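You operate a simulated robot arm through the tools that you are given. There is no shell and no other tool.

You run a simulated robot arm. Do the job below in one go: nothing can be reset, and whatever is moved stays where it is left.

JOB
Close the gauge on the white rod from the sliding tray.
Fine: push the tray back in; leave the other rod.

It is judged by the outcome, as a careful person would: the job done as asked, and still so three seconds after it is handed in. It fails if anything else is knocked over, pushed out of place, dropped, spilled or broken.

ROBOT AND FRAMES
A 6-joint arm with a fingered hand, fixed in place. Base frame: the origin is on the floor under the middle of its stand, x ahead of it, y to its left, z up. Units: m, degrees, N and s.
With the tool pointing down near the work surface it reaches from about 0.16 to 0.86 m from the base axis. Its first joint turns from -166.0 to 166.0 degrees. Payload 5 kg.
Tool frame: the origin (TCP) lies between the finger pads and is the grasp point; the fingertips stand 0.036 m ahead of it; z points along the fingers, y is the line along which they close. The gripper opens to 0.12 m; its body begins 0.042 m behind the TCP. The gripper is a hand of 4 fingers: y runs from the thumb to the fingers, the wrist lies at [-0.019, -0.123, -0.211] in the tool frame, and closing takes about 1.5 s.
Orientation is that of the tool frame in the base frame, as [roll, pitch, yaw] about the fixed x, y, z axes, in that order (R = Rz(yaw) Ry(pitch) Rx(roll)). With the fingers straight down and the wrist toward the robot, the tool's x, y and z point along [0, 1, 0], [1, 0, 0] and [0, 0, -1] of the base frame.

CONTROLS
- The arm moves only by the tool servo_tool. Its argument "steps" is text: rows parted by semicolons, each of 7 numbers parted by spaces: the shift along the tool's x, y, z in m, then the turn, a rotation vector about the tool's x, y, z in degrees, then the finger opening in m, from 0 to 0.12. In form: tx ty tz ax ay az grip; .... A call has 1 to 20 rows; each row shifts and turns the commanded pose from where the row before left it, along the tool's axes as they then stand. Rows are played at 5 a second. More than 0.05 m and 8.6 degrees between two rows, or a gripper value outside its range, and nothing of the call is played. Where a pose cannot be reached the arm comes as near as it can. A force on the tool above 40 N (or 10 N above the force at the start of the call, whichever is more), or a blocked arm, ends the call early, and 0.2 s more pass. Each finger travels about 0.045 m/s and halts on what it meets, pressing with about 31 N; the grip force reading is that of the motor and also rises with nothing between the fingers. The clock runs only during rows and for 0.2 s after the last one: add rows that do not move to give the fingers time. It gives the time, the measured TCP pose, the force on the tool (base axes), the opening and the grip force at its end, in the units of the frame above (readings bear some noise), with the torque about the TCP (base axes, N m) and any sound that the robot's microphone picked up, and new pictures: "show" is both (left out), scene, wrist or none.
- Cameras (640 x 400 px; columns grow to the right, rows downward): "scene" is fixed at [0.0502, 0.5004, 1.0732]; the picture's right is [-0.72, -0.70, 0.00], its down [-0.12, 0.12, -0.98] and it looks along [0.69, -0.71, -0.17] (base axes); focal length 214 px, centre (320, 200). "wrist" rides on the gripper at [0.073, -0.101, -0.142] in the tool frame; the picture's right is [-0.79, 0.29, -0.54], its down [-0.56, -0.70, 0.44] and it looks along [-0.25, 0.65, 0.71] (tool axes); focal length 280 px, centre (320, 200). There is no depth. A picture from a camera that has moved, and an enlarged one, comes with that camera's place and axes in the base frame and with its lens.
- move_column(by): slides the trunk up (or, below 0, down) by that many m; the arm rides with it, the base frame stays. It gives what a move gives, with no picture.
- grasp_type(shape): the hand has 4 fingers and takes this shape, open, in about a second: jaw (thumb against the fingers, like two jaws); tri (thumb and two fingers); tip (a fingertip pinch); poke (one finger out to press); point (the index stretched); flat (the hand flat); cup (the hand cupped); fist (a fist). The gripper value then closes the fingers along that shape, each until it touches; the sizes above hold for jaw. It gives what a move gives, with no picture.
- close_up(camera, box): a new picture of the part [left, top, right, bottom] of that camera's present view, enlarged. The clock stands still meanwhile.
- finish_job(): hands the job in; it is judged then, once.

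Places have to be worked out from the pictures, the camera data and where the tool is seen. Open the gripper and draw the arm clear of the work before you hand the job in, unless the task says otherwise.

The tools are called after "Request:" as a command line: name --argument value ..., lists and objects as JSON in quotes. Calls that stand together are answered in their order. servo_tool: Moves the arm, as the interface text tells. Its arguments: {"type":"object","properties":{"steps":{"type":"string"},"show":{"type":"string","enum":["both","scene","wrist","none"]}},"required":["steps"]} The other tools are called the same way: move_column (by) moves the trunk up or down; grasp_type (shape) gives the hand a shape; close_up (camera, box) takes an enlarged picture of a part of a camera's view; finish_job () hands the job in.

At the start:

```text
time_s: 0.0
eef_pos: [0.6695, 0.2514, 1.4511]
tool_rot: [179.9, 0.0, 90.0]
wrist_force: [0.6, 0.4, 0.4]
moment: [0.0, -0.01, 0.02]
width: 0.1194
grip_force: 0.1
shape: jaw
trunk travel left (down, up): [-0.409, 0.431]
```

scene: 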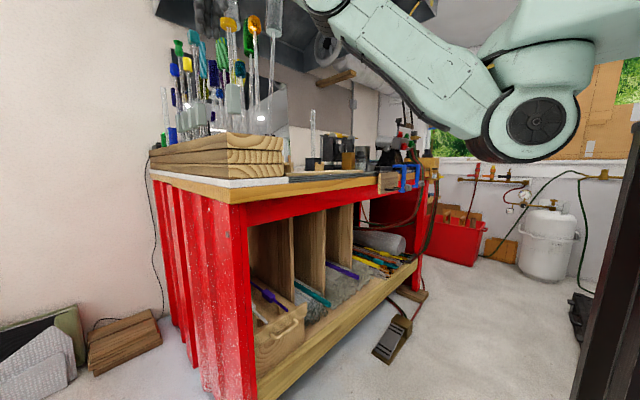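
wrist: 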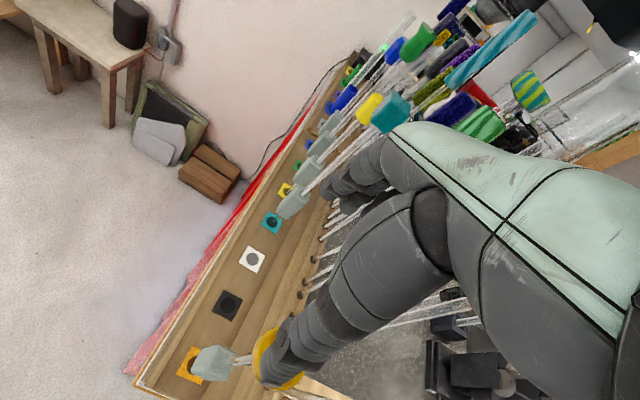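

I start by looking closer at both views to understand the bench, the rods, the gauge and the tray.

Request:
close_up --camera "scene" --box '[140, 0, 300, 100]'

Request:
close_up --camera "scene" --box '[140, 90, 300, 190]'

Request:
close_up --camera "scene" --box '[280, 90, 440, 190]'

Request:
close_up --camera "scene" --box '[240, 220, 440, 345]'

Request:
close_up --camera "wrist" --box '[120, 200, 440, 400]'

Request:
close_up --camera "wrist" --box '[280, 0, 600, 200]'

```text
4.00 times, centred on (220, 50) of scene
camera zoom: at [0.0502, 0.5004, 1.0732], right [-0.72, -0.7, 0.0], down [-0.12, 0.12, -0.98], along [0.69, -0.71, -0.17], focal length 858 px, centre (720, 800)
```

zoom: 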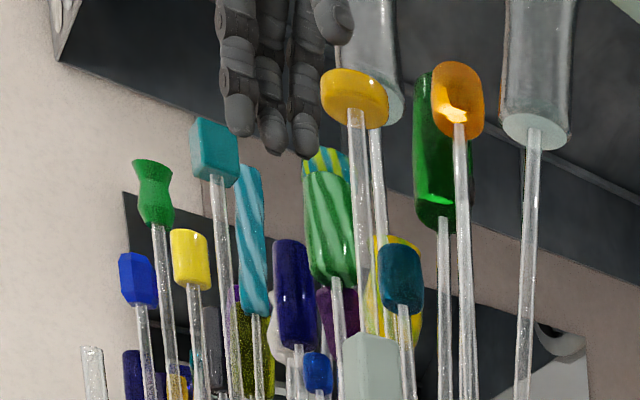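

```text
4.00 times, centred on (220, 140) of scene
camera zoom: at [0.0502, 0.5004, 1.0732], right [-0.72, -0.7, 0.0], down [-0.12, 0.12, -0.98], along [0.69, -0.71, -0.17], focal length 858 px, centre (720, 440)
```

zoom: 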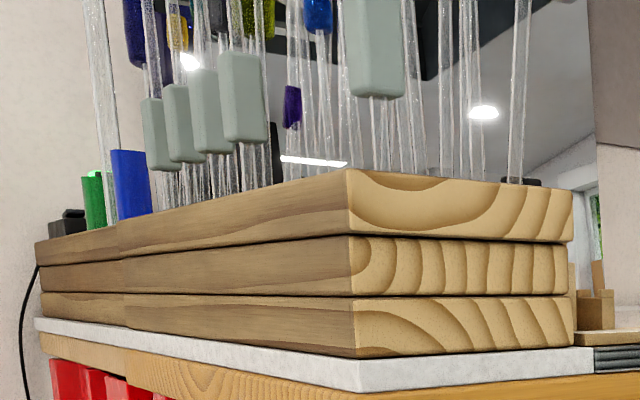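

```text
4.00 times, centred on (360, 140) of scene
camera zoom: at [0.0502, 0.5004, 1.0732], right [-0.72, -0.7, 0.0], down [-0.12, 0.12, -0.98], along [0.69, -0.71, -0.17], focal length 858 px, centre (160, 440)
```

zoom: 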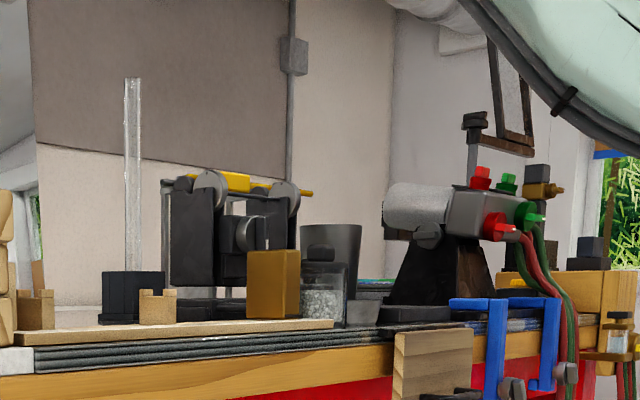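

```text
3.20 times, centred on (340, 282) of scene
camera zoom: at [0.0502, 0.5004, 1.0732], right [-0.72, -0.7, 0.0], down [-0.12, 0.12, -0.98], along [0.69, -0.71, -0.17], focal length 686 px, centre (256, -64)
```

zoom: 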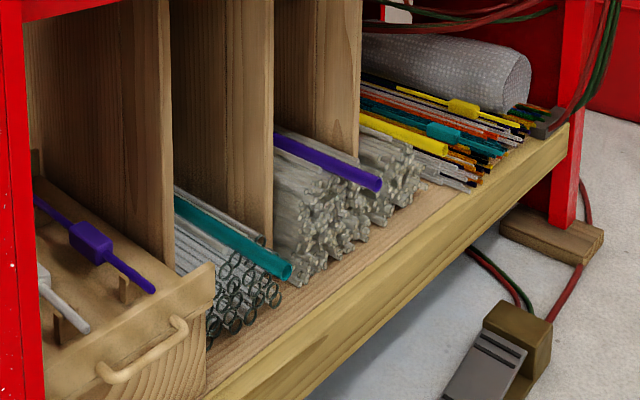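

```text
2.00 times, centred on (280, 300) of wrist
camera zoom: at [0.5688, 0.324, 1.5932], right [0.29, -0.79, 0.54], down [-0.7, -0.56, -0.44], along [0.65, -0.25, -0.71], focal length 561 px, centre (400, 0)
```

zoom: 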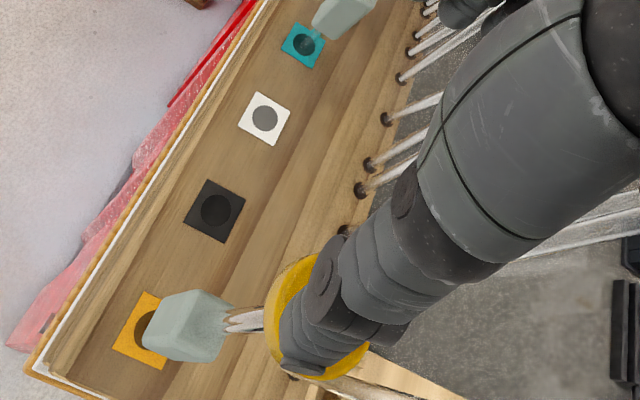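

```text
2.00 times, centred on (440, 100) of wrist
camera zoom: at [0.5688, 0.324, 1.5932], right [0.29, -0.79, 0.54], down [-0.7, -0.56, -0.44], along [0.65, -0.25, -0.71], focal length 561 px, centre (80, 400)
```

zoom: 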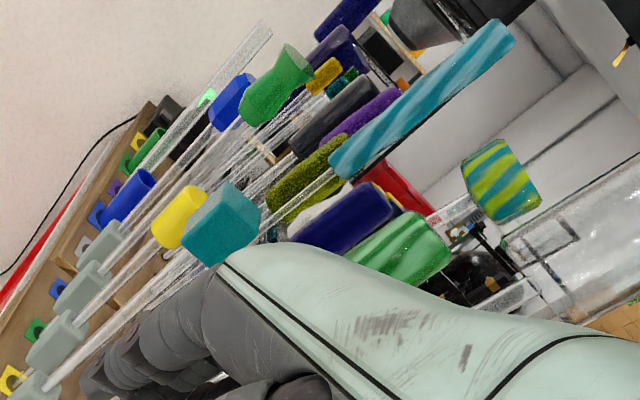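

The tray is the drawer in the lower-left bay (holding a purple and a white rod). I zoom further to find the gauge on the bench top and the rod details in the tray.

Request:
close_up --camera "scene" --box '[310, 125, 374, 165]'

Request:
close_up --camera "scene" --box '[360, 120, 456, 180]'

Request:
close_up --camera "scene" --box '[240, 265, 320, 315]'

Request:
close_up --camera "scene" --box '[240, 310, 336, 370]'

Request:
close_up --camera "scene" --box '[320, 220, 440, 295]'

Request:
close_up --camera "scene" --box '[420, 140, 580, 240]'

Request:
close_up --camera "wrist" --box '[400, 280, 592, 400]'

```text
10.00 times, centred on (342, 145) of scene
camera zoom: at [0.0502, 0.5004, 1.0732], right [-0.72, -0.7, 0.0], down [-0.12, 0.12, -0.98], along [0.69, -0.71, -0.17], focal length 2145 px, centre (100, 750)
```

zoom: 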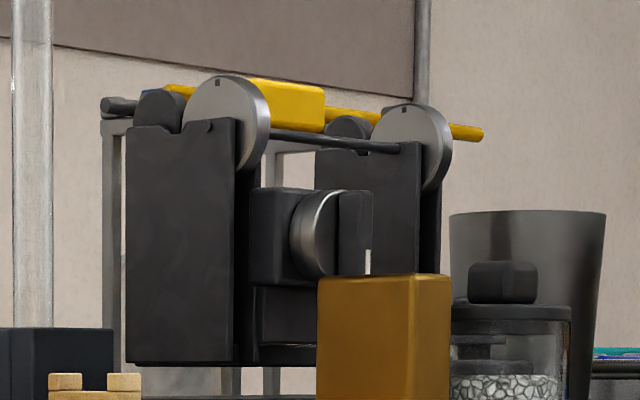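

```text
6.67 times, centred on (408, 150) of scene
camera zoom: at [0.0502, 0.5004, 1.0732], right [-0.72, -0.7, 0.0], down [-0.12, 0.12, -0.98], along [0.69, -0.71, -0.17], focal length 1430 px, centre (-267, 533)
```

zoom: 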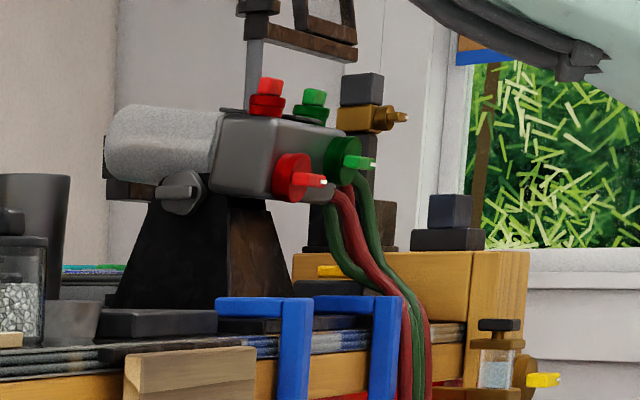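

```text
8.00 times, centred on (280, 290) of scene
camera zoom: at [0.0502, 0.5004, 1.0732], right [-0.72, -0.7, 0.0], down [-0.12, 0.12, -0.98], along [0.69, -0.71, -0.17], focal length 1716 px, centre (640, -520)
```

zoom: 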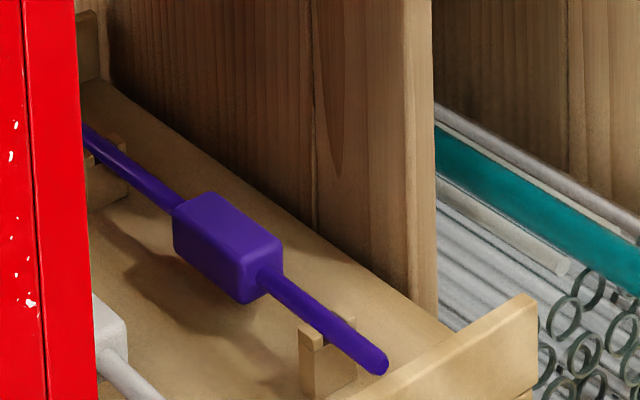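

```text
6.67 times, centred on (288, 340) of scene
camera zoom: at [0.0502, 0.5004, 1.0732], right [-0.72, -0.7, 0.0], down [-0.12, 0.12, -0.98], along [0.69, -0.71, -0.17], focal length 1430 px, centre (533, -733)
```

zoom: 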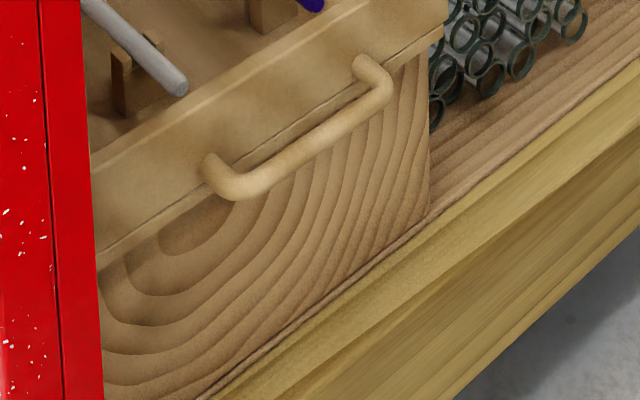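

```text
5.33 times, centred on (380, 258) of scene
camera zoom: at [0.0502, 0.5004, 1.0732], right [-0.72, -0.7, 0.0], down [-0.12, 0.12, -0.98], along [0.69, -0.71, -0.17], focal length 1144 px, centre (0, -107)
```

zoom: 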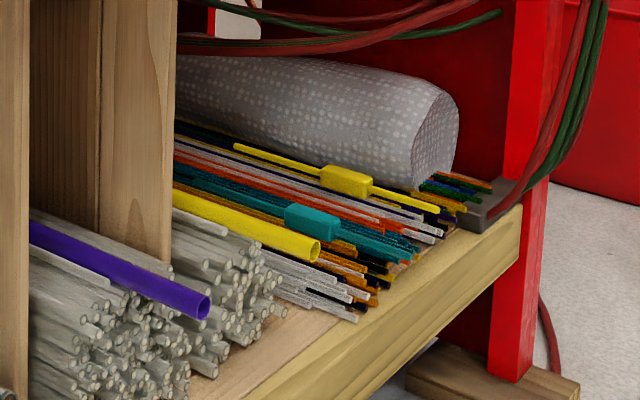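

```text
4.00 times, centred on (500, 190) of scene
camera zoom: at [0.0502, 0.5004, 1.0732], right [-0.72, -0.7, 0.0], down [-0.12, 0.12, -0.98], along [0.69, -0.71, -0.17], focal length 858 px, centre (-400, 240)
```

zoom: 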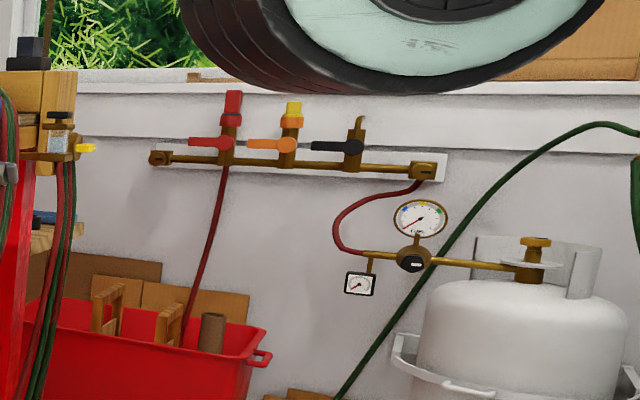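

```text
3.33 times, centred on (496, 340) of wrist
camera zoom: at [0.5688, 0.324, 1.5932], right [0.29, -0.79, 0.54], down [-0.7, -0.56, -0.44], along [0.65, -0.25, -0.71], focal length 935 px, centre (-267, -267)
```

zoom: 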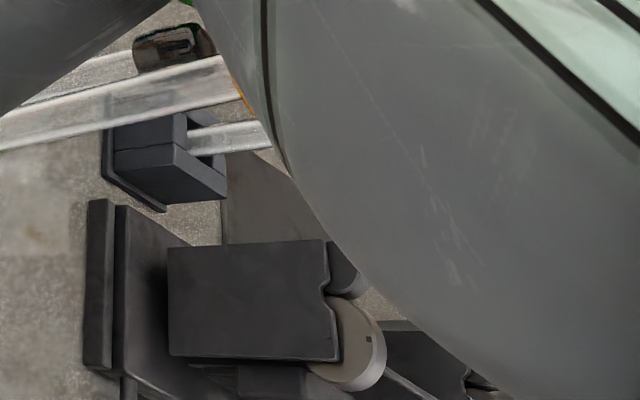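

The hand hangs just above the standing glass rods (the yellow knob I triangulate at about (0.61, 0.24, 1.40)). Before anything else I raise the hand straight up and look again.

Request:
servo_tool --steps "0 0 -0.03 0 0 0 0.12; 0 0 -0.04 0 0 0 0.12; 0 0 -0.04 0 0 0 0.12; 0 0 -0.04 0 0 0 0.12"

```text
time_s: 1.0
eef_pos: [0.6698, 0.2518, 1.451]
tool_rot: [-180.0, 0.0, 90.0]
wrist_force: [-0.5, -0.2, 0.2]
moment: [0.01, -0.03, 0.01]
width: 0.1193
grip_force: 0.0
shape: jaw
out of reach, approached as far as the arm can: row 1, 2, 3, 4
trunk travel left (down, up): [-0.409, 0.431]
camera wrist: at [0.5688, 0.324, 1.5932], right [0.29, -0.79, 0.54], down [-0.7, -0.56, -0.44], along [0.65, -0.25, -0.71], focal length 280 px, centre (320, 200)
```

scene: 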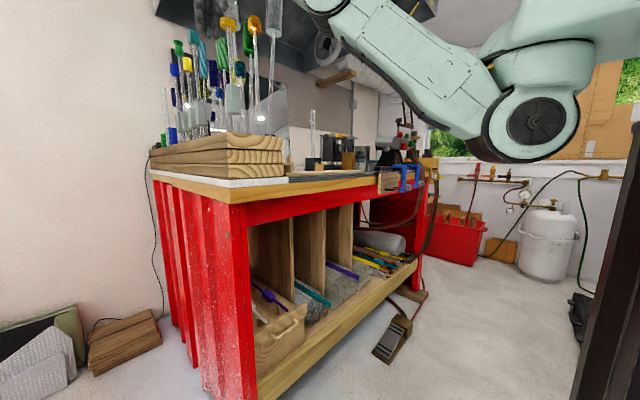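
wrist: 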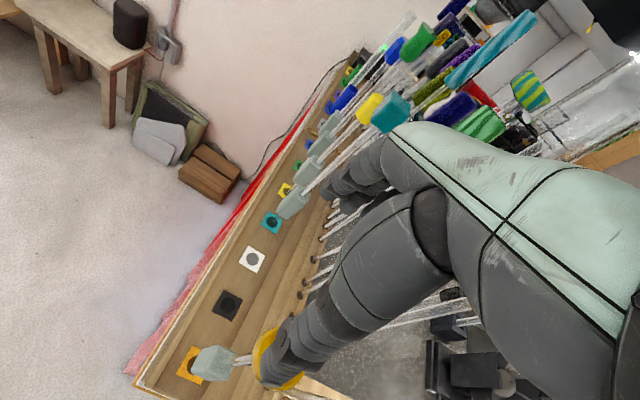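

The arm itself cannot go higher here, so I raise the trunk to lift the hand clear of the rods.

Request:
move_column --by 0.2

```text
time_s: 3.2
eef_pos: [0.6694, 0.2511, 1.6526]
tool_rot: [180.0, 0.0, 90.0]
wrist_force: [0.5, -0.4, 0.1]
moment: [-0.01, -0.03, -0.01]
width: 0.1195
grip_force: 0.0
shape: jaw
trunk travel left (down, up): [-0.609, 0.231]
```

Now at z≈1.65; I pull the hand back toward the robot (−x, tool −y) so the wrist camera can look over the bench.

Request:
servo_tool --steps "0 -0.04 0 0 0 0 0.12; 0 -0.04 0 0 0 0 0.12; 0 -0.04 0 0 0 0 0.12; 0 -0.04 0 0 0 0 0.12; 0 -0.04 0 0 0 0 0.12; 0 -0.03 0 0 0 0 0.12"

```text
time_s: 4.6
eef_pos: [0.6679, 0.2509, 1.6513]
tool_rot: [-180.0, -0.1, 90.0]
wrist_force: [0.7, 0.3, -0.2]
moment: [0.0, -0.01, 0.02]
width: 0.1194
grip_force: 0.0
shape: jaw
out of reach, approached as far as the arm can: row 1, 2, 3, 4, 5, 6
trunk travel left (down, up): [-0.609, 0.231]
camera wrist: at [0.5688, 0.324, 1.7932], right [0.29, -0.79, 0.54], down [-0.7, -0.56, -0.44], along [0.65, -0.25, -0.71], focal length 280 px, centre (320, 200)
```

scene: 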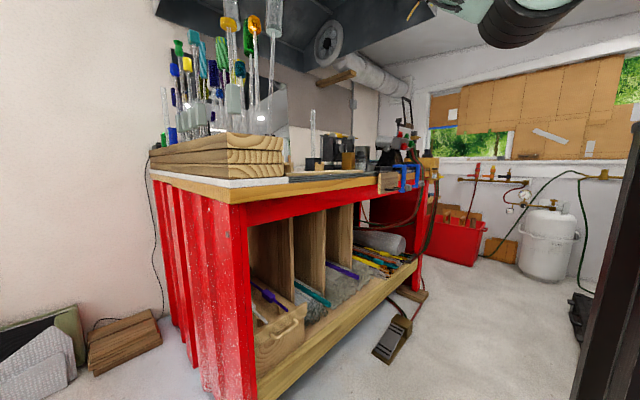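
wrist: 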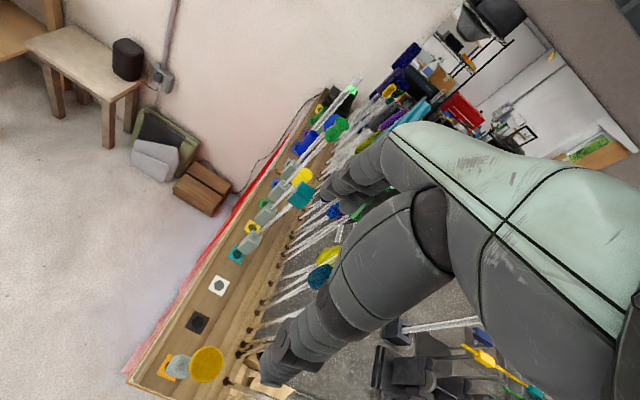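

The arm reports these rows as unreachable (near a limit of its fold). I test a sideways motion toward −y instead to see what freedom it has here.

Request:
servo_tool --steps "-0.03 0 0 0 0 0 0.12; -0.03 0 0 0 0 0 0.12; -0.03 0 0 0 0 0 0.12" --show "none"

```text
time_s: 5.4
eef_pos: [0.687, 0.2008, 1.654]
tool_rot: [179.4, 1.4, 88.9]
wrist_force: [-0.2, -0.5, 0.0]
moment: [0.01, -0.02, -0.03]
width: 0.1197
grip_force: 0.0
shape: jaw
out of reach, approached as far as the arm can: row 1, 2, 3
trunk travel left (down, up): [-0.609, 0.231]
```

The arm stays on a constant radius of about 0.715 m at this height (it can swing but not fold in), so I take a fresh look from here before swinging further.

Request:
servo_tool --steps "0 0 0 0 0 0 0.12"

Request:
close_up --camera "wrist" --box '[320, 240, 576, 400]'

Request:
close_up --camera "scene" --box '[150, 0, 310, 100]'

```text
time_s: 5.8
eef_pos: [0.6867, 0.203, 1.6542]
tool_rot: [179.4, 1.4, 89.0]
wrist_force: [-0.4, -0.4, 0.3]
moment: [0.02, -0.02, -0.04]
width: 0.1195
grip_force: 0.1
shape: jaw
trunk travel left (down, up): [-0.609, 0.231]
camera wrist: at [0.5857, 0.2797, 1.7933], right [0.27, -0.78, 0.56], down [-0.71, -0.56, -0.44], along [0.66, -0.28, -0.7], focal length 280 px, centre (320, 200)
```

scene: 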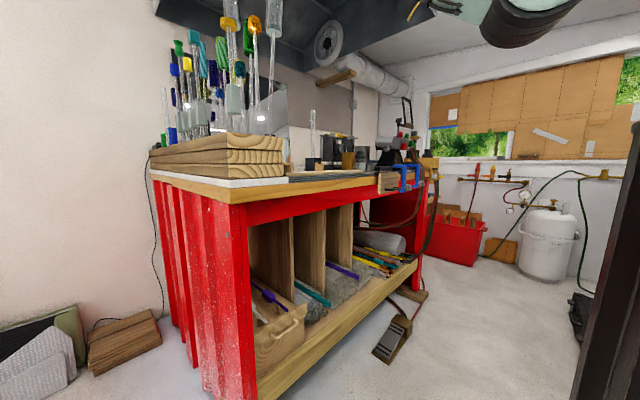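
wrist: 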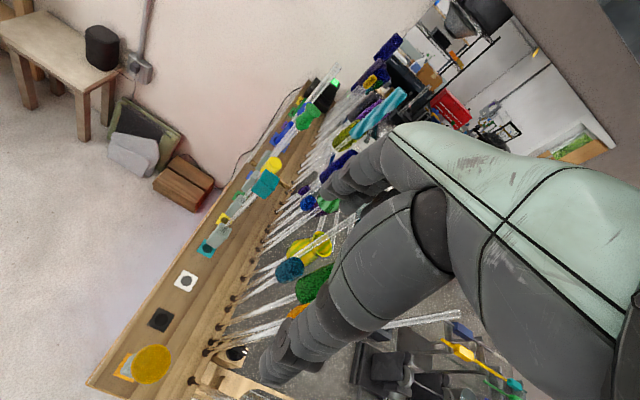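

```text
2.50 times, centred on (448, 320) of wrist
camera zoom: at [0.5857, 0.2797, 1.7933], right [0.27, -0.78, 0.56], down [-0.71, -0.56, -0.44], along [0.66, -0.28, -0.7], focal length 701 px, centre (0, -100)
```

zoom: 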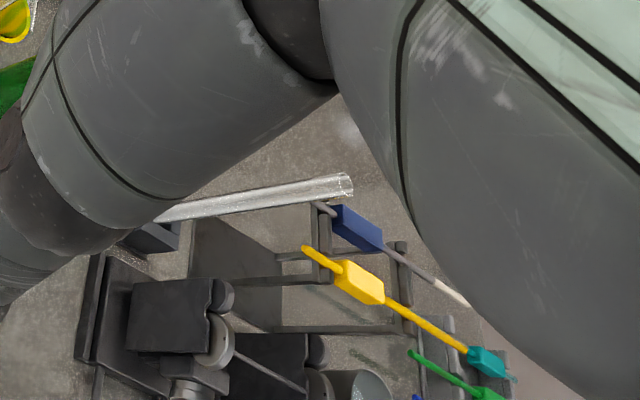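

```text
4.00 times, centred on (230, 50) of scene
camera zoom: at [0.0502, 0.5004, 1.0732], right [-0.72, -0.7, 0.0], down [-0.12, 0.12, -0.98], along [0.69, -0.71, -0.17], focal length 858 px, centre (680, 800)
```

zoom: 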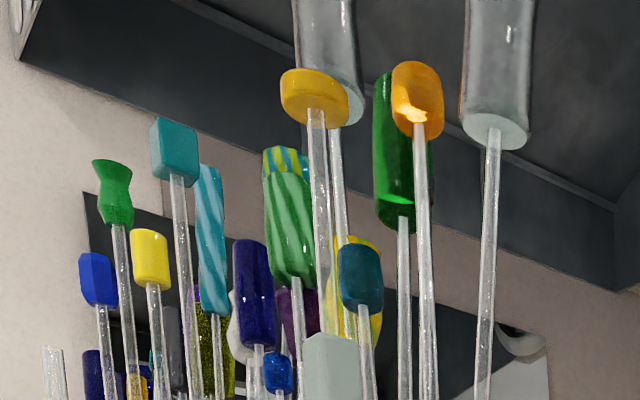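

The vessel on a thin rod (foot about (0.63, 0.12, 1.07)) stands right beside the hand, and its top may be near hand height. I zoom to find its top before swinging.

Request:
close_up --camera "wrist" --box '[160, 280, 352, 400]'

Request:
move_column --by 0.2

```text
3.33 times, centred on (256, 340) of wrist
camera zoom: at [0.5857, 0.2797, 1.7933], right [0.27, -0.78, 0.56], down [-0.71, -0.56, -0.44], along [0.66, -0.28, -0.7], focal length 935 px, centre (533, -267)
```

zoom: 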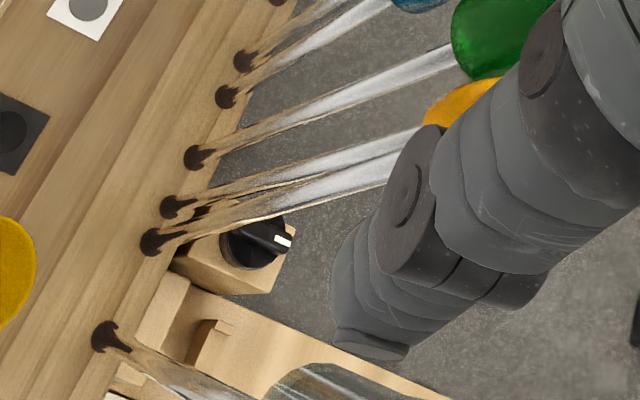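

```text
time_s: 7.9
eef_pos: [0.6876, 0.2071, 1.8528]
tool_rot: [179.5, 1.5, 89.0]
wrist_force: [0.5, 11.0, -4.0]
moment: [-1.01, -0.16, -0.47]
width: 0.1193
grip_force: 0.2
shape: jaw
trunk travel left (down, up): [-0.809, 0.031]
```

The reading shows an 11 N sideways force, so something is touching the hand. I look before moving further.

Request:
servo_tool --steps "0 0 0 0 0 0 0.12"

Request:
close_up --camera "scene" --box '[150, 0, 310, 100]'

Request:
close_up --camera "wrist" --box '[160, 240, 416, 400]'

```text
time_s: 8.3
eef_pos: [0.6883, 0.2079, 1.8535]
tool_rot: [179.5, 1.5, 89.1]
wrist_force: [1.6, 10.8, -4.1]
moment: [-1.03, -0.11, -0.47]
width: 0.12
grip_force: 0.1
shape: jaw
trunk travel left (down, up): [-0.809, 0.031]
camera wrist: at [0.5873, 0.2857, 1.992], right [0.27, -0.78, 0.57], down [-0.71, -0.56, -0.43], along [0.65, -0.28, -0.7], focal length 280 px, centre (320, 200)
```

scene: 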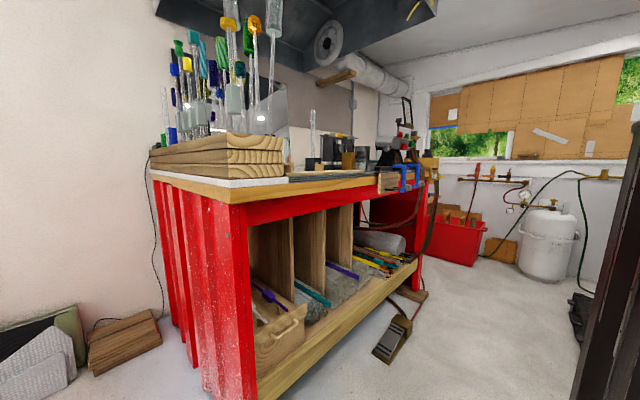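
wrist: 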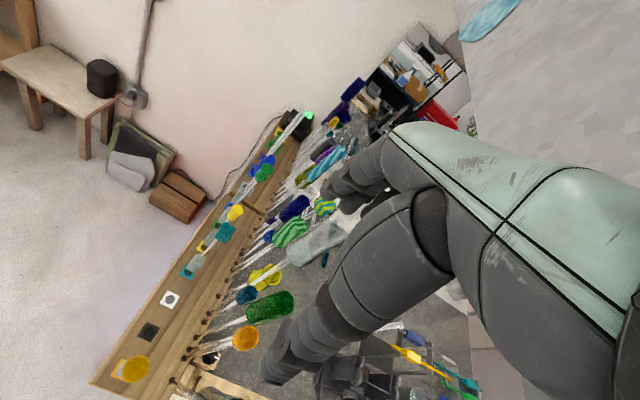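

```text
4.00 times, centred on (230, 50) of scene
camera zoom: at [0.0502, 0.5004, 1.0732], right [-0.72, -0.7, 0.0], down [-0.12, 0.12, -0.98], along [0.69, -0.71, -0.17], focal length 858 px, centre (680, 800)
```

zoom: 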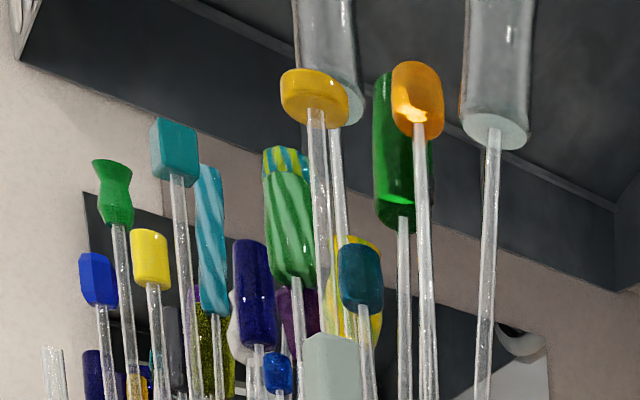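

```text
2.50 times, centred on (288, 320) of wrist
camera zoom: at [0.5873, 0.2857, 1.992], right [0.27, -0.78, 0.57], down [-0.71, -0.56, -0.43], along [0.65, -0.28, -0.7], focal length 701 px, centre (400, -100)
```

zoom: 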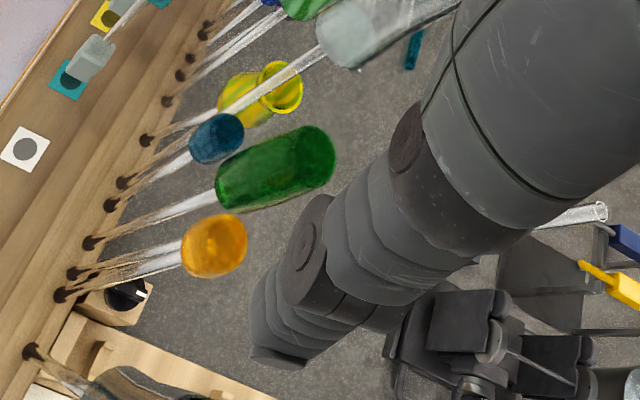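

The contact is on the hand's −y side around z≈1.95: by my ray geometry this is the left side of the exhaust hood (bottom ≈1.78, left edge y≈0.2). I back away toward +y, off the bench.

Request:
servo_tool --steps "0.03 0 0 0 0 0 0.12; 0.03 -0.01 0 0 0 0 0.12; 0.03 -0.01 0 0 0 0 0.12"

```text
time_s: 9.1
eef_pos: [0.6624, 0.2923, 1.8433]
tool_rot: [179.2, 1.4, 89.0]
wrist_force: [-0.6, 1.0, 0.2]
moment: [-0.03, 0.01, -0.02]
width: 0.1199
grip_force: 0.0
shape: jaw
out of reach, approached as far as the arm can: row 1, 3
trunk travel left (down, up): [-0.809, 0.031]
camera wrist: at [0.5604, 0.3697, 1.9818], right [0.27, -0.78, 0.57], down [-0.7, -0.56, -0.44], along [0.66, -0.28, -0.7], focal length 280 px, centre (320, 200)
```

scene: 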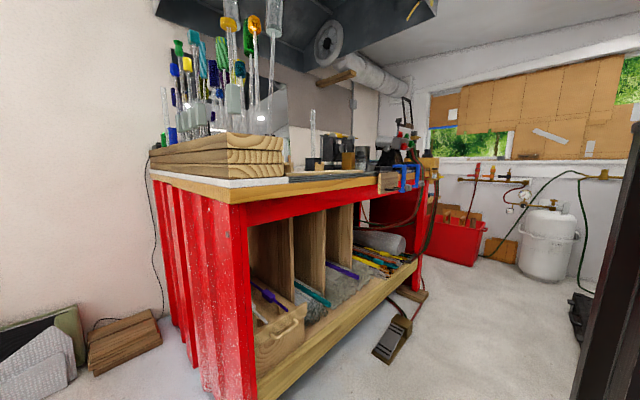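
wrist: 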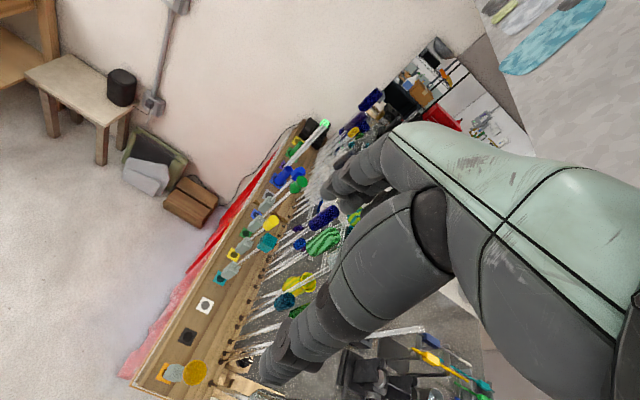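

Contact is released. I now swing the hand left around the base axis, off the bench's left end, keeping the same radius.

Request:
servo_tool --steps "0.0434 -0.0204 0 0 0 0 0.12; 0.0418 -0.0236 0 0 0 0 0.12; 0.0401 -0.0264 0 0 0 0 0.12; 0.0383 -0.029 0 0 0 0 0.12; 0.0363 -0.0315 0 0 0 0 0.12; 0.029 -0.028 0 0 0 0 0.12"

```text
time_s: 10.5
eef_pos: [0.4828, 0.507, 1.8137]
tool_rot: [179.1, 1.3, 88.9]
wrist_force: [-0.7, -0.1, -0.2]
moment: [-0.03, -0.02, 0.0]
width: 0.1197
grip_force: 0.2
shape: jaw
out of reach, approached as far as the arm can: row 1, 2, 3, 4, 5, 6
trunk travel left (down, up): [-0.809, 0.031]
camera wrist: at [0.3811, 0.5847, 1.9514], right [0.27, -0.78, 0.56], down [-0.7, -0.56, -0.44], along [0.66, -0.28, -0.7], focal length 280 px, centre (320, 200)
```

scene: 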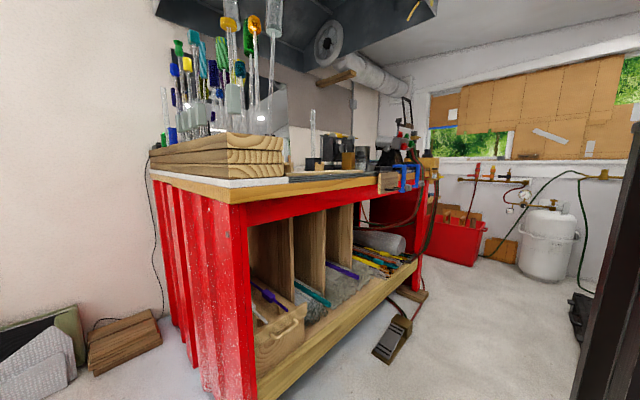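
wrist: 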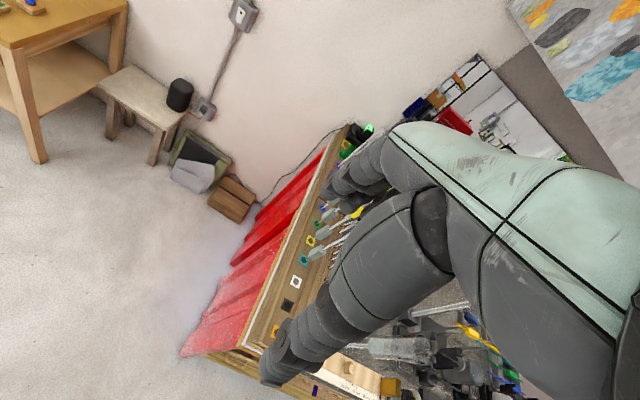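

Clear of the bench now. I lower the hand with the arm (over open floor left of the bench) so it gains room to fold in toward the robot.

Request:
servo_tool --steps "0 0 0.05 0 0 0 0.12; 0 0 0.05 0 0 0 0.12; 0 0 0.05 0 0 0 0.12; 0 0 0.05 0 0 0 0.12; 0 0 0.05 0 0 0 0.12; 0 0 0.05 0 0 0 0.12; 0 0 0.05 0 0 0 0.12; 0 0 0.05 0 0 0 0.12" --show "scene"

```text
time_s: 12.3
eef_pos: [0.5508, 0.5682, 1.4586]
tool_rot: [179.4, 1.4, 89.0]
wrist_force: [0.5, 0.6, -0.4]
moment: [-0.02, 0.02, -0.02]
width: 0.1198
grip_force: 0.0
shape: jaw
out of reach, approached as far as the arm can: row 1, 2, 3, 4, 5, 6
trunk travel left (down, up): [-0.809, 0.031]
```

scene: 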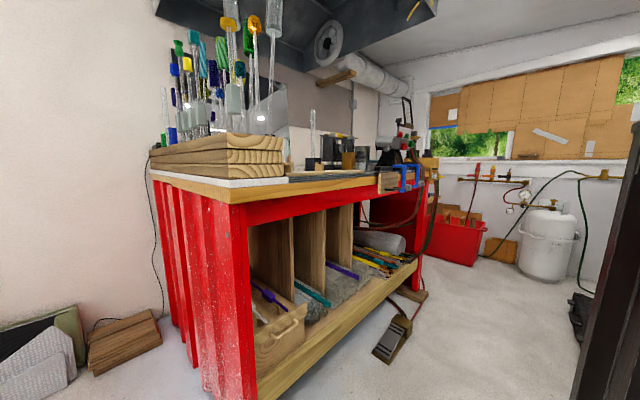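

Lowering works better the further down I go. I continue down a little and then fold inward toward the robot front.

Request:
servo_tool --steps "0 0 0.05 0 0 0 0.12; 0 0 0.05 0 0 0 0.12; 0 0 0.05 0 0 0 0.12; 0 0 0.05 0 0 0 0.12; -0.03 -0.03 0 0 0 0 0.12; -0.03 -0.03 0 0 0 0 0.12; -0.03 -0.03 0 0 0 0 0.12; -0.03 -0.03 0 0 0 0 0.12" --show "both"

```text
time_s: 14.1
eef_pos: [0.4489, 0.4563, 1.2357]
tool_rot: [179.1, 1.2, 89.0]
wrist_force: [-0.6, 0.0, 0.0]
moment: [0.03, 0.02, 0.02]
width: 0.12
grip_force: 0.1
shape: jaw
out of reach, approached as far as the arm can: row 7, 8
trunk travel left (down, up): [-0.809, 0.031]
camera wrist: at [0.3466, 0.5334, 1.3742], right [0.27, -0.78, 0.56], down [-0.7, -0.56, -0.44], along [0.66, -0.28, -0.7], focal length 280 px, centre (320, 200)
```

scene: 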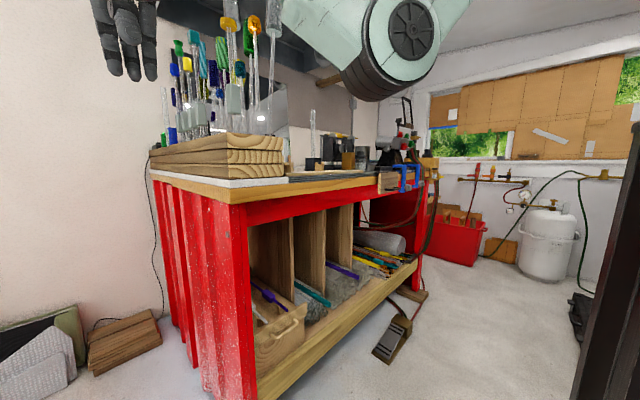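
wrist: 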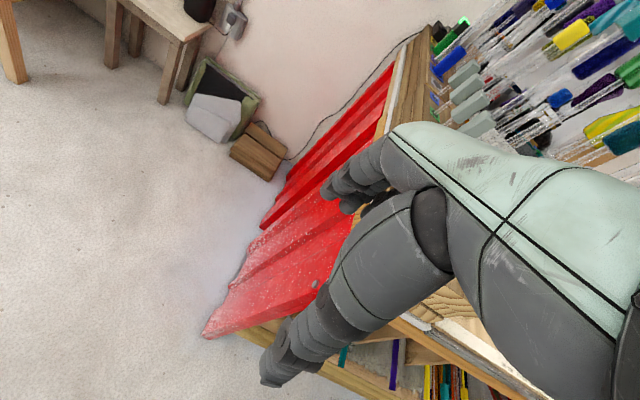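

The arm can fold more as the hand gets lower. I keep descending over open floor and retract, then swing toward the front of the bench to look at the tray.

Request:
servo_tool --steps "0 0 0.05 0 0 0 0.12; 0 0 0.05 0 0 0 0.12; 0 0 0.05 0 0 0 0.12; -0.03 -0.03 0 0 0 0 0.12; -0.03 -0.03 0 0 0 0 0.12; -0.03 -0.03 0 0 0 0 0.12; -0.04 -0.01 0 0 0 0 0.12; -0.04 -0.01 0 0 0 0 0.12" --show "both"

```text
time_s: 15.9
eef_pos: [0.3351, 0.2831, 1.0893]
tool_rot: [179.4, 1.3, 88.8]
wrist_force: [-0.1, 0.8, 0.5]
moment: [0.03, -0.04, -0.01]
width: 0.1198
grip_force: 0.0
shape: jaw
trunk travel left (down, up): [-0.809, 0.031]
camera wrist: at [0.235, 0.3603, 1.2286], right [0.27, -0.78, 0.56], down [-0.71, -0.56, -0.44], along [0.66, -0.28, -0.7], focal length 280 px, centre (320, 200)
```

scene: 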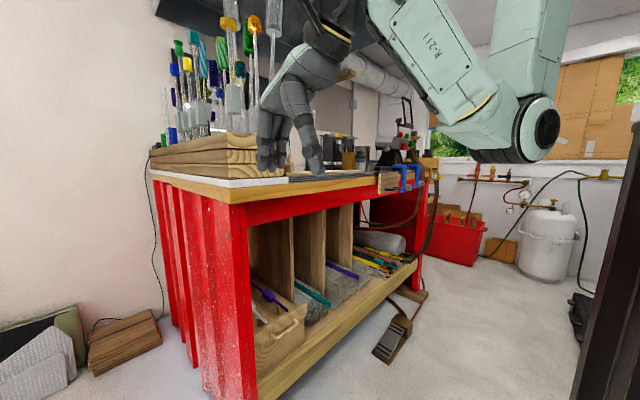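
wrist: 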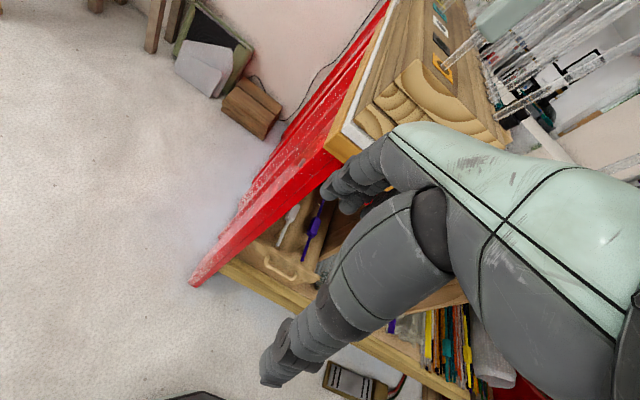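

Folded well now, at (0.335, 0.283, 1.09). Next I raise a little and shift toward −y so the wrist camera can see the wooden board with notched rests near the bench's front edge, which may be the gauge.

Request:
servo_tool --steps "-0.04 0 -0.03 0 0 0 0.12; -0.04 0 -0.03 0 0 0 0.12; -0.04 0 -0.03 0 0 0 0.12; -0.04 0 -0.03 0 0 0 0.12; -0.03 0 -0.03 0 0 0 0.12" --show "both"

```text
time_s: 17.1
eef_pos: [0.3994, 0.1729, 1.1665]
tool_rot: [179.4, 1.5, 88.9]
wrist_force: [0.1, 0.6, 0.1]
moment: [-0.01, -0.01, 0.0]
width: 0.1196
grip_force: 0.1
shape: jaw
out of reach, approached as far as the arm can: row 2, 3, 4, 5
trunk travel left (down, up): [-0.809, 0.031]
camera wrist: at [0.2993, 0.2513, 1.3051], right [0.27, -0.78, 0.56], down [-0.71, -0.56, -0.43], along [0.65, -0.28, -0.7], focal length 280 px, centre (320, 200)
```

scene: 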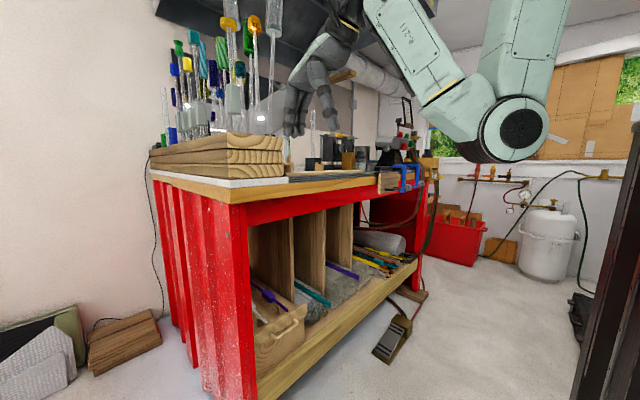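
wrist: 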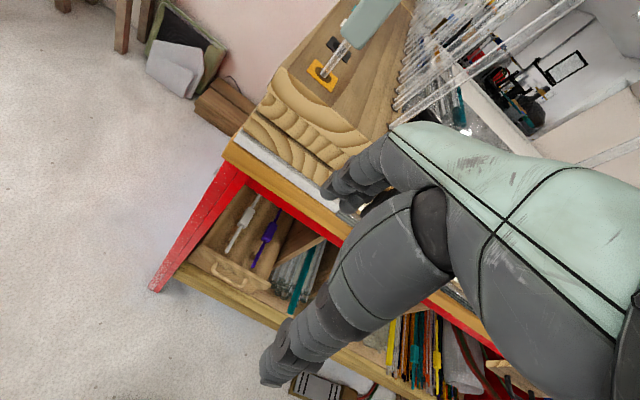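

The hand hides the middle of the bench; the free part of the wrist view is forward-left, so I shift the hand further toward −y in front of the bench edge to bring the board into view.

Request:
servo_tool --steps "-0.04 -0.005 0 0 0 0 0.12; -0.04 -0.005 0 0 0 0 0.12; -0.04 0 0 0 0 0 0.12; -0.04 0 0 0 0 0 0.12; -0.04 0 0 0 0 0 0.12; -0.04 0 0 0 0 0 0.12; -0.03 0 0 0 0 0 0.12" --show "both"

```text
time_s: 18.7
eef_pos: [0.4258, 0.0786, 1.1385]
tool_rot: [178.9, 3.3, 87.6]
wrist_force: [-0.1, -0.8, -0.1]
moment: [0.03, 0.01, 0.04]
width: 0.1199
grip_force: 0.0
shape: jaw
out of reach, approached as far as the arm can: row 1, 2, 3, 4, 5, 6, 7
trunk travel left (down, up): [-0.809, 0.031]
camera wrist: at [0.3261, 0.1639, 1.2735], right [0.25, -0.77, 0.59], down [-0.72, -0.56, -0.42], along [0.65, -0.32, -0.69], focal length 280 px, centre (320, 200)
```

scene: 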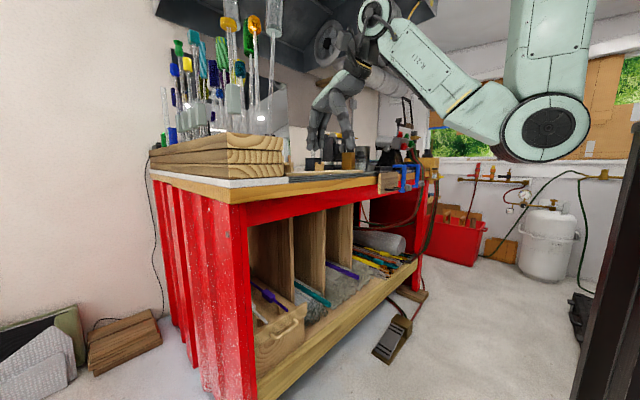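
wrist: 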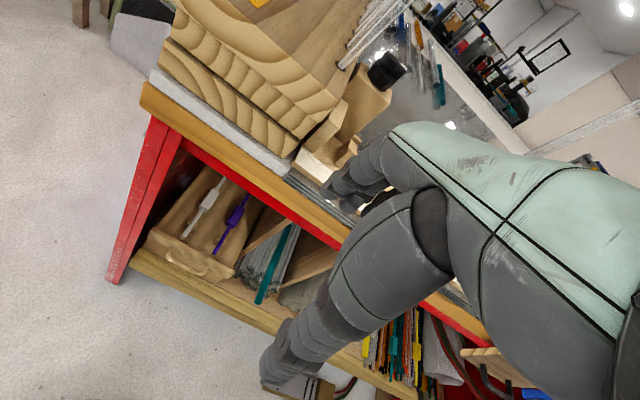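

I zoom into the tray and the board region from this viewpoint.

Request:
close_up --camera "wrist" --box '[130, 150, 290, 250]'

Request:
close_up --camera "wrist" --box '[130, 200, 290, 300]'

Request:
close_up --camera "wrist" --box '[280, 40, 408, 120]'

Request:
close_up --camera "wrist" --box '[280, 110, 408, 190]'

Request:
close_up --camera "wrist" --box '[340, 0, 500, 100]'

```text
4.00 times, centred on (210, 200) of wrist
camera zoom: at [0.3261, 0.1639, 1.2735], right [0.25, -0.77, 0.59], down [-0.72, -0.56, -0.42], along [0.65, -0.32, -0.69], focal length 1122 px, centre (760, 200)
```

zoom: 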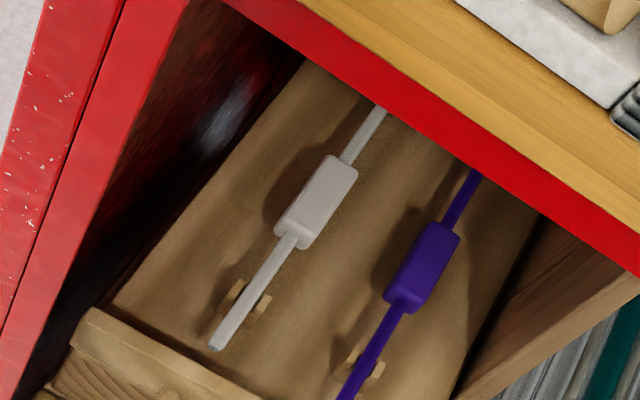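

```text
4.00 times, centred on (210, 250) of wrist
camera zoom: at [0.3261, 0.1639, 1.2735], right [0.25, -0.77, 0.59], down [-0.72, -0.56, -0.42], along [0.65, -0.32, -0.69], focal length 1122 px, centre (760, 0)
```

zoom: 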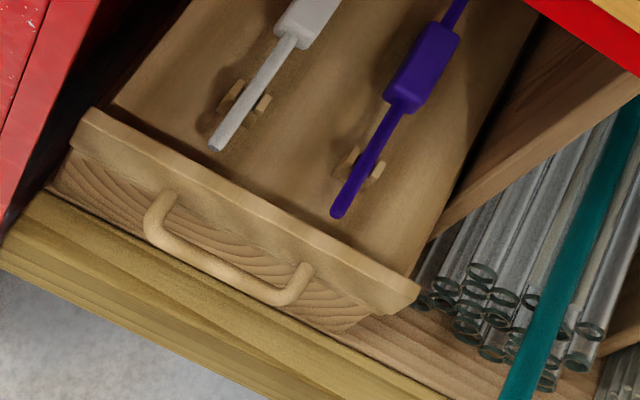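

```text
5.00 times, centred on (344, 80) of wrist
camera zoom: at [0.3261, 0.1639, 1.2735], right [0.25, -0.77, 0.59], down [-0.72, -0.56, -0.42], along [0.65, -0.32, -0.69], focal length 1402 px, centre (200, 800)
```

zoom: 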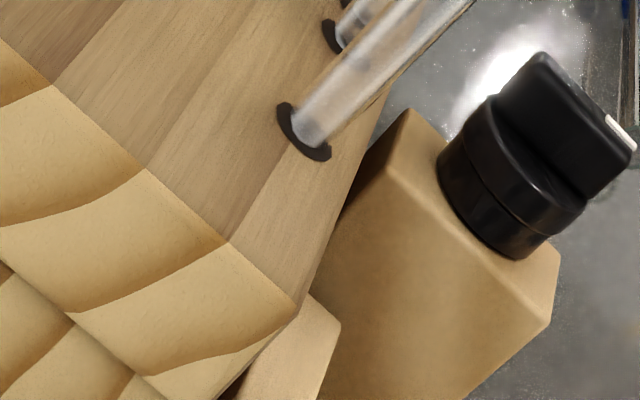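

```text
5.00 times, centred on (344, 150) of wrist
camera zoom: at [0.3261, 0.1639, 1.2735], right [0.25, -0.77, 0.59], down [-0.72, -0.56, -0.42], along [0.65, -0.32, -0.69], focal length 1402 px, centre (200, 450)
```

zoom: 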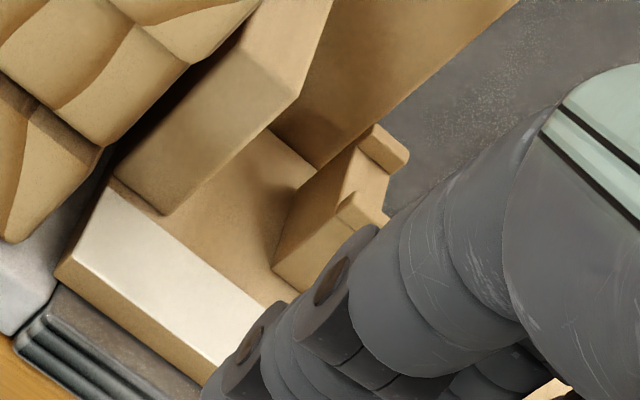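

```text
4.00 times, centred on (420, 50) of wrist
camera zoom: at [0.3261, 0.1639, 1.2735], right [0.25, -0.77, 0.59], down [-0.72, -0.56, -0.42], along [0.65, -0.32, -0.69], focal length 1122 px, centre (-80, 800)
```

zoom: 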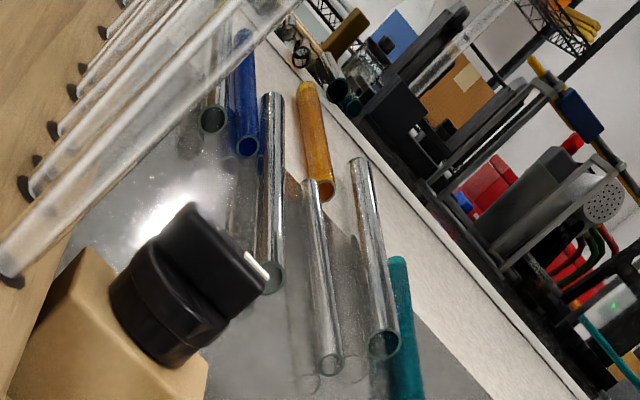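

This looks like the gauge: a wooden board at the bench's front edge with an end block, notched rests and a box with a black knob; its right part is hidden by the hand. I swing the hand further right, letting the tool yaw turn with the base.

Request:
servo_tool --steps "-0.04 0 0 0 0 6 0.12; -0.04 0 0 0 0 6 0.12; -0.04 0 0 0 0 6 0.12; -0.04 0 0 0 0 6 0.12; -0.04 0 0 0 0 6 0.12" --show "both"

```text
time_s: 19.9
eef_pos: [0.4067, -0.0795, 1.1165]
tool_rot: [178.8, 1.3, 58.6]
wrist_force: [-0.4, -0.1, 0.1]
moment: [0.02, -0.04, 0.0]
width: 0.1198
grip_force: 0.0
shape: jaw
out of reach, approached as far as the arm can: row 1, 2, 3, 4, 5
trunk travel left (down, up): [-0.809, 0.031]
camera wrist: at [0.3577, 0.0398, 1.2538], right [-0.17, -0.81, 0.57], down [-0.89, -0.13, -0.45], along [0.43, -0.58, -0.69], focal length 280 px, centre (320, 200)
```

scene: 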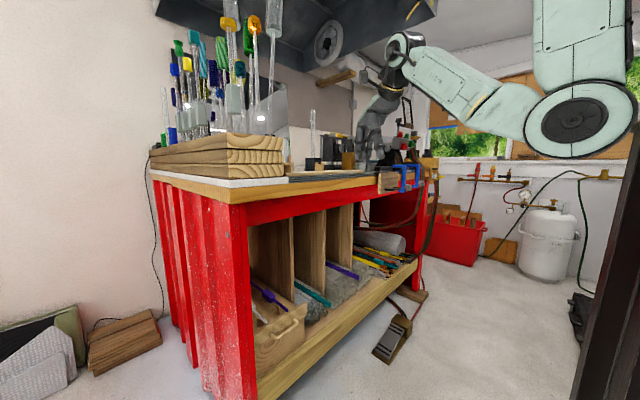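
wrist: 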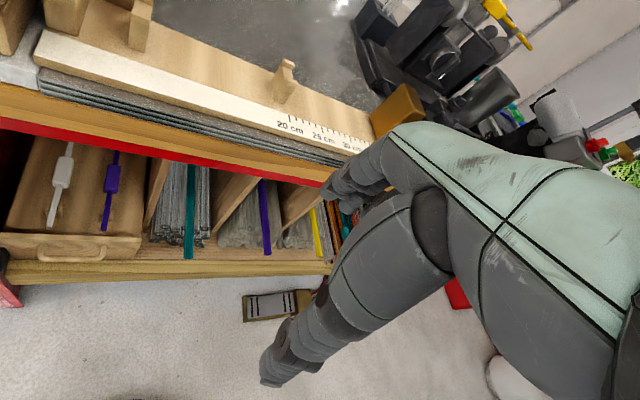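

Now it is clear: the gauge is a length gauge, a board with a fixed end stop at left, two notched rests, a cm scale (20/25/30 cm) and an orange-brown sliding block at right. I zoom in for exact geometry.

Request:
close_up --camera "wrist" --box '[230, 40, 438, 170]'

Request:
close_up --camera "wrist" --box '[0, 0, 208, 130]'

Request:
close_up --camera "wrist" --box '[0, 120, 176, 230]'

Request:
close_up --camera "wrist" --box '[340, 0, 548, 130]'

Request:
close_up --camera "wrist" --box '[0, 190, 176, 300]'

```text
3.08 times, centred on (334, 105) of wrist
camera zoom: at [0.3577, 0.0398, 1.2538], right [-0.17, -0.81, 0.57], down [-0.89, -0.13, -0.45], along [0.43, -0.58, -0.69], focal length 863 px, centre (277, 492)
```

zoom: 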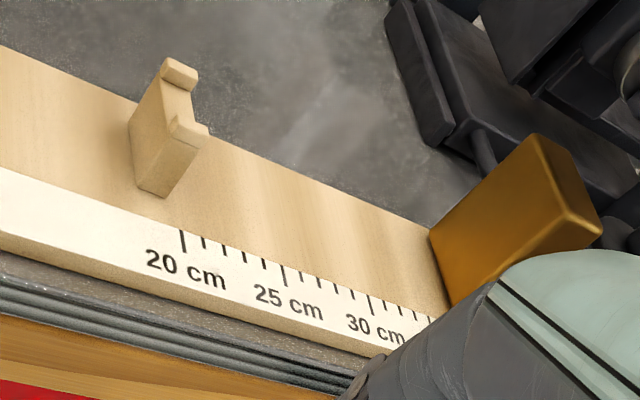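

```text
3.08 times, centred on (104, 65) of wrist
camera zoom: at [0.3577, 0.0398, 1.2538], right [-0.17, -0.81, 0.57], down [-0.89, -0.13, -0.45], along [0.43, -0.58, -0.69], focal length 863 px, centre (985, 615)
```

zoom: 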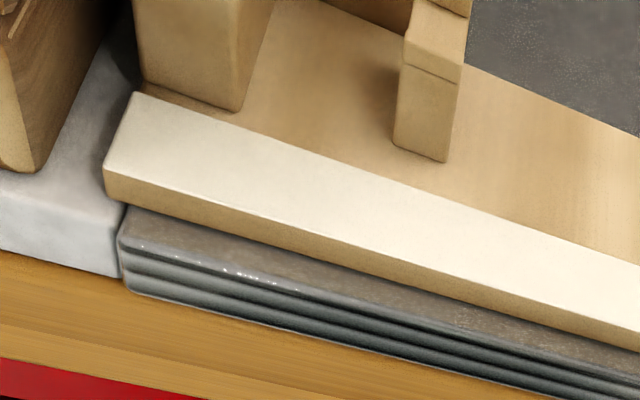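

```text
3.64 times, centred on (88, 175) of wrist
camera zoom: at [0.3577, 0.0398, 1.2538], right [-0.17, -0.81, 0.57], down [-0.89, -0.13, -0.45], along [0.43, -0.58, -0.69], focal length 1020 px, centre (1164, 291)
```

zoom: 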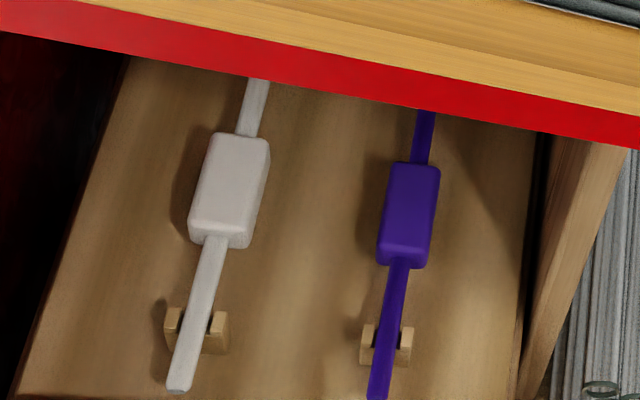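

```text
3.08 times, centred on (444, 65) of wrist
camera zoom: at [0.3577, 0.0398, 1.2538], right [-0.17, -0.81, 0.57], down [-0.89, -0.13, -0.45], along [0.43, -0.58, -0.69], focal length 863 px, centre (-62, 615)
```

zoom: 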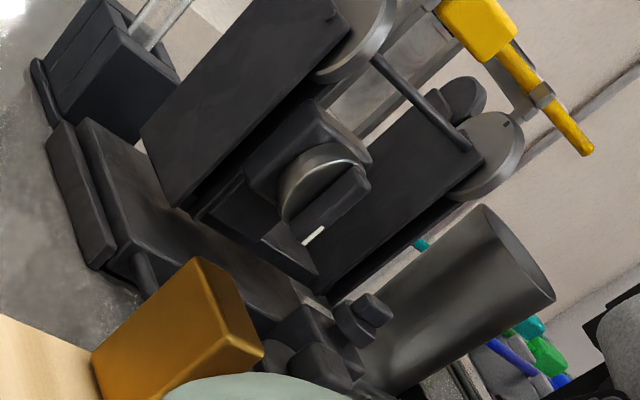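

```text
3.64 times, centred on (88, 245) of wrist
camera zoom: at [0.3577, 0.0398, 1.2538], right [-0.17, -0.81, 0.57], down [-0.89, -0.13, -0.45], along [0.43, -0.58, -0.69], focal length 1020 px, centre (1164, 36)
```

zoom: 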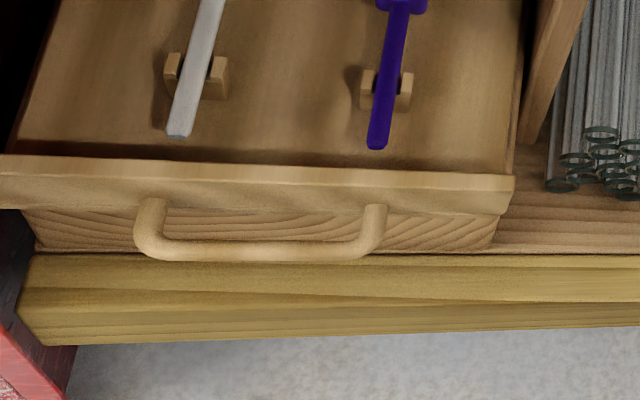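

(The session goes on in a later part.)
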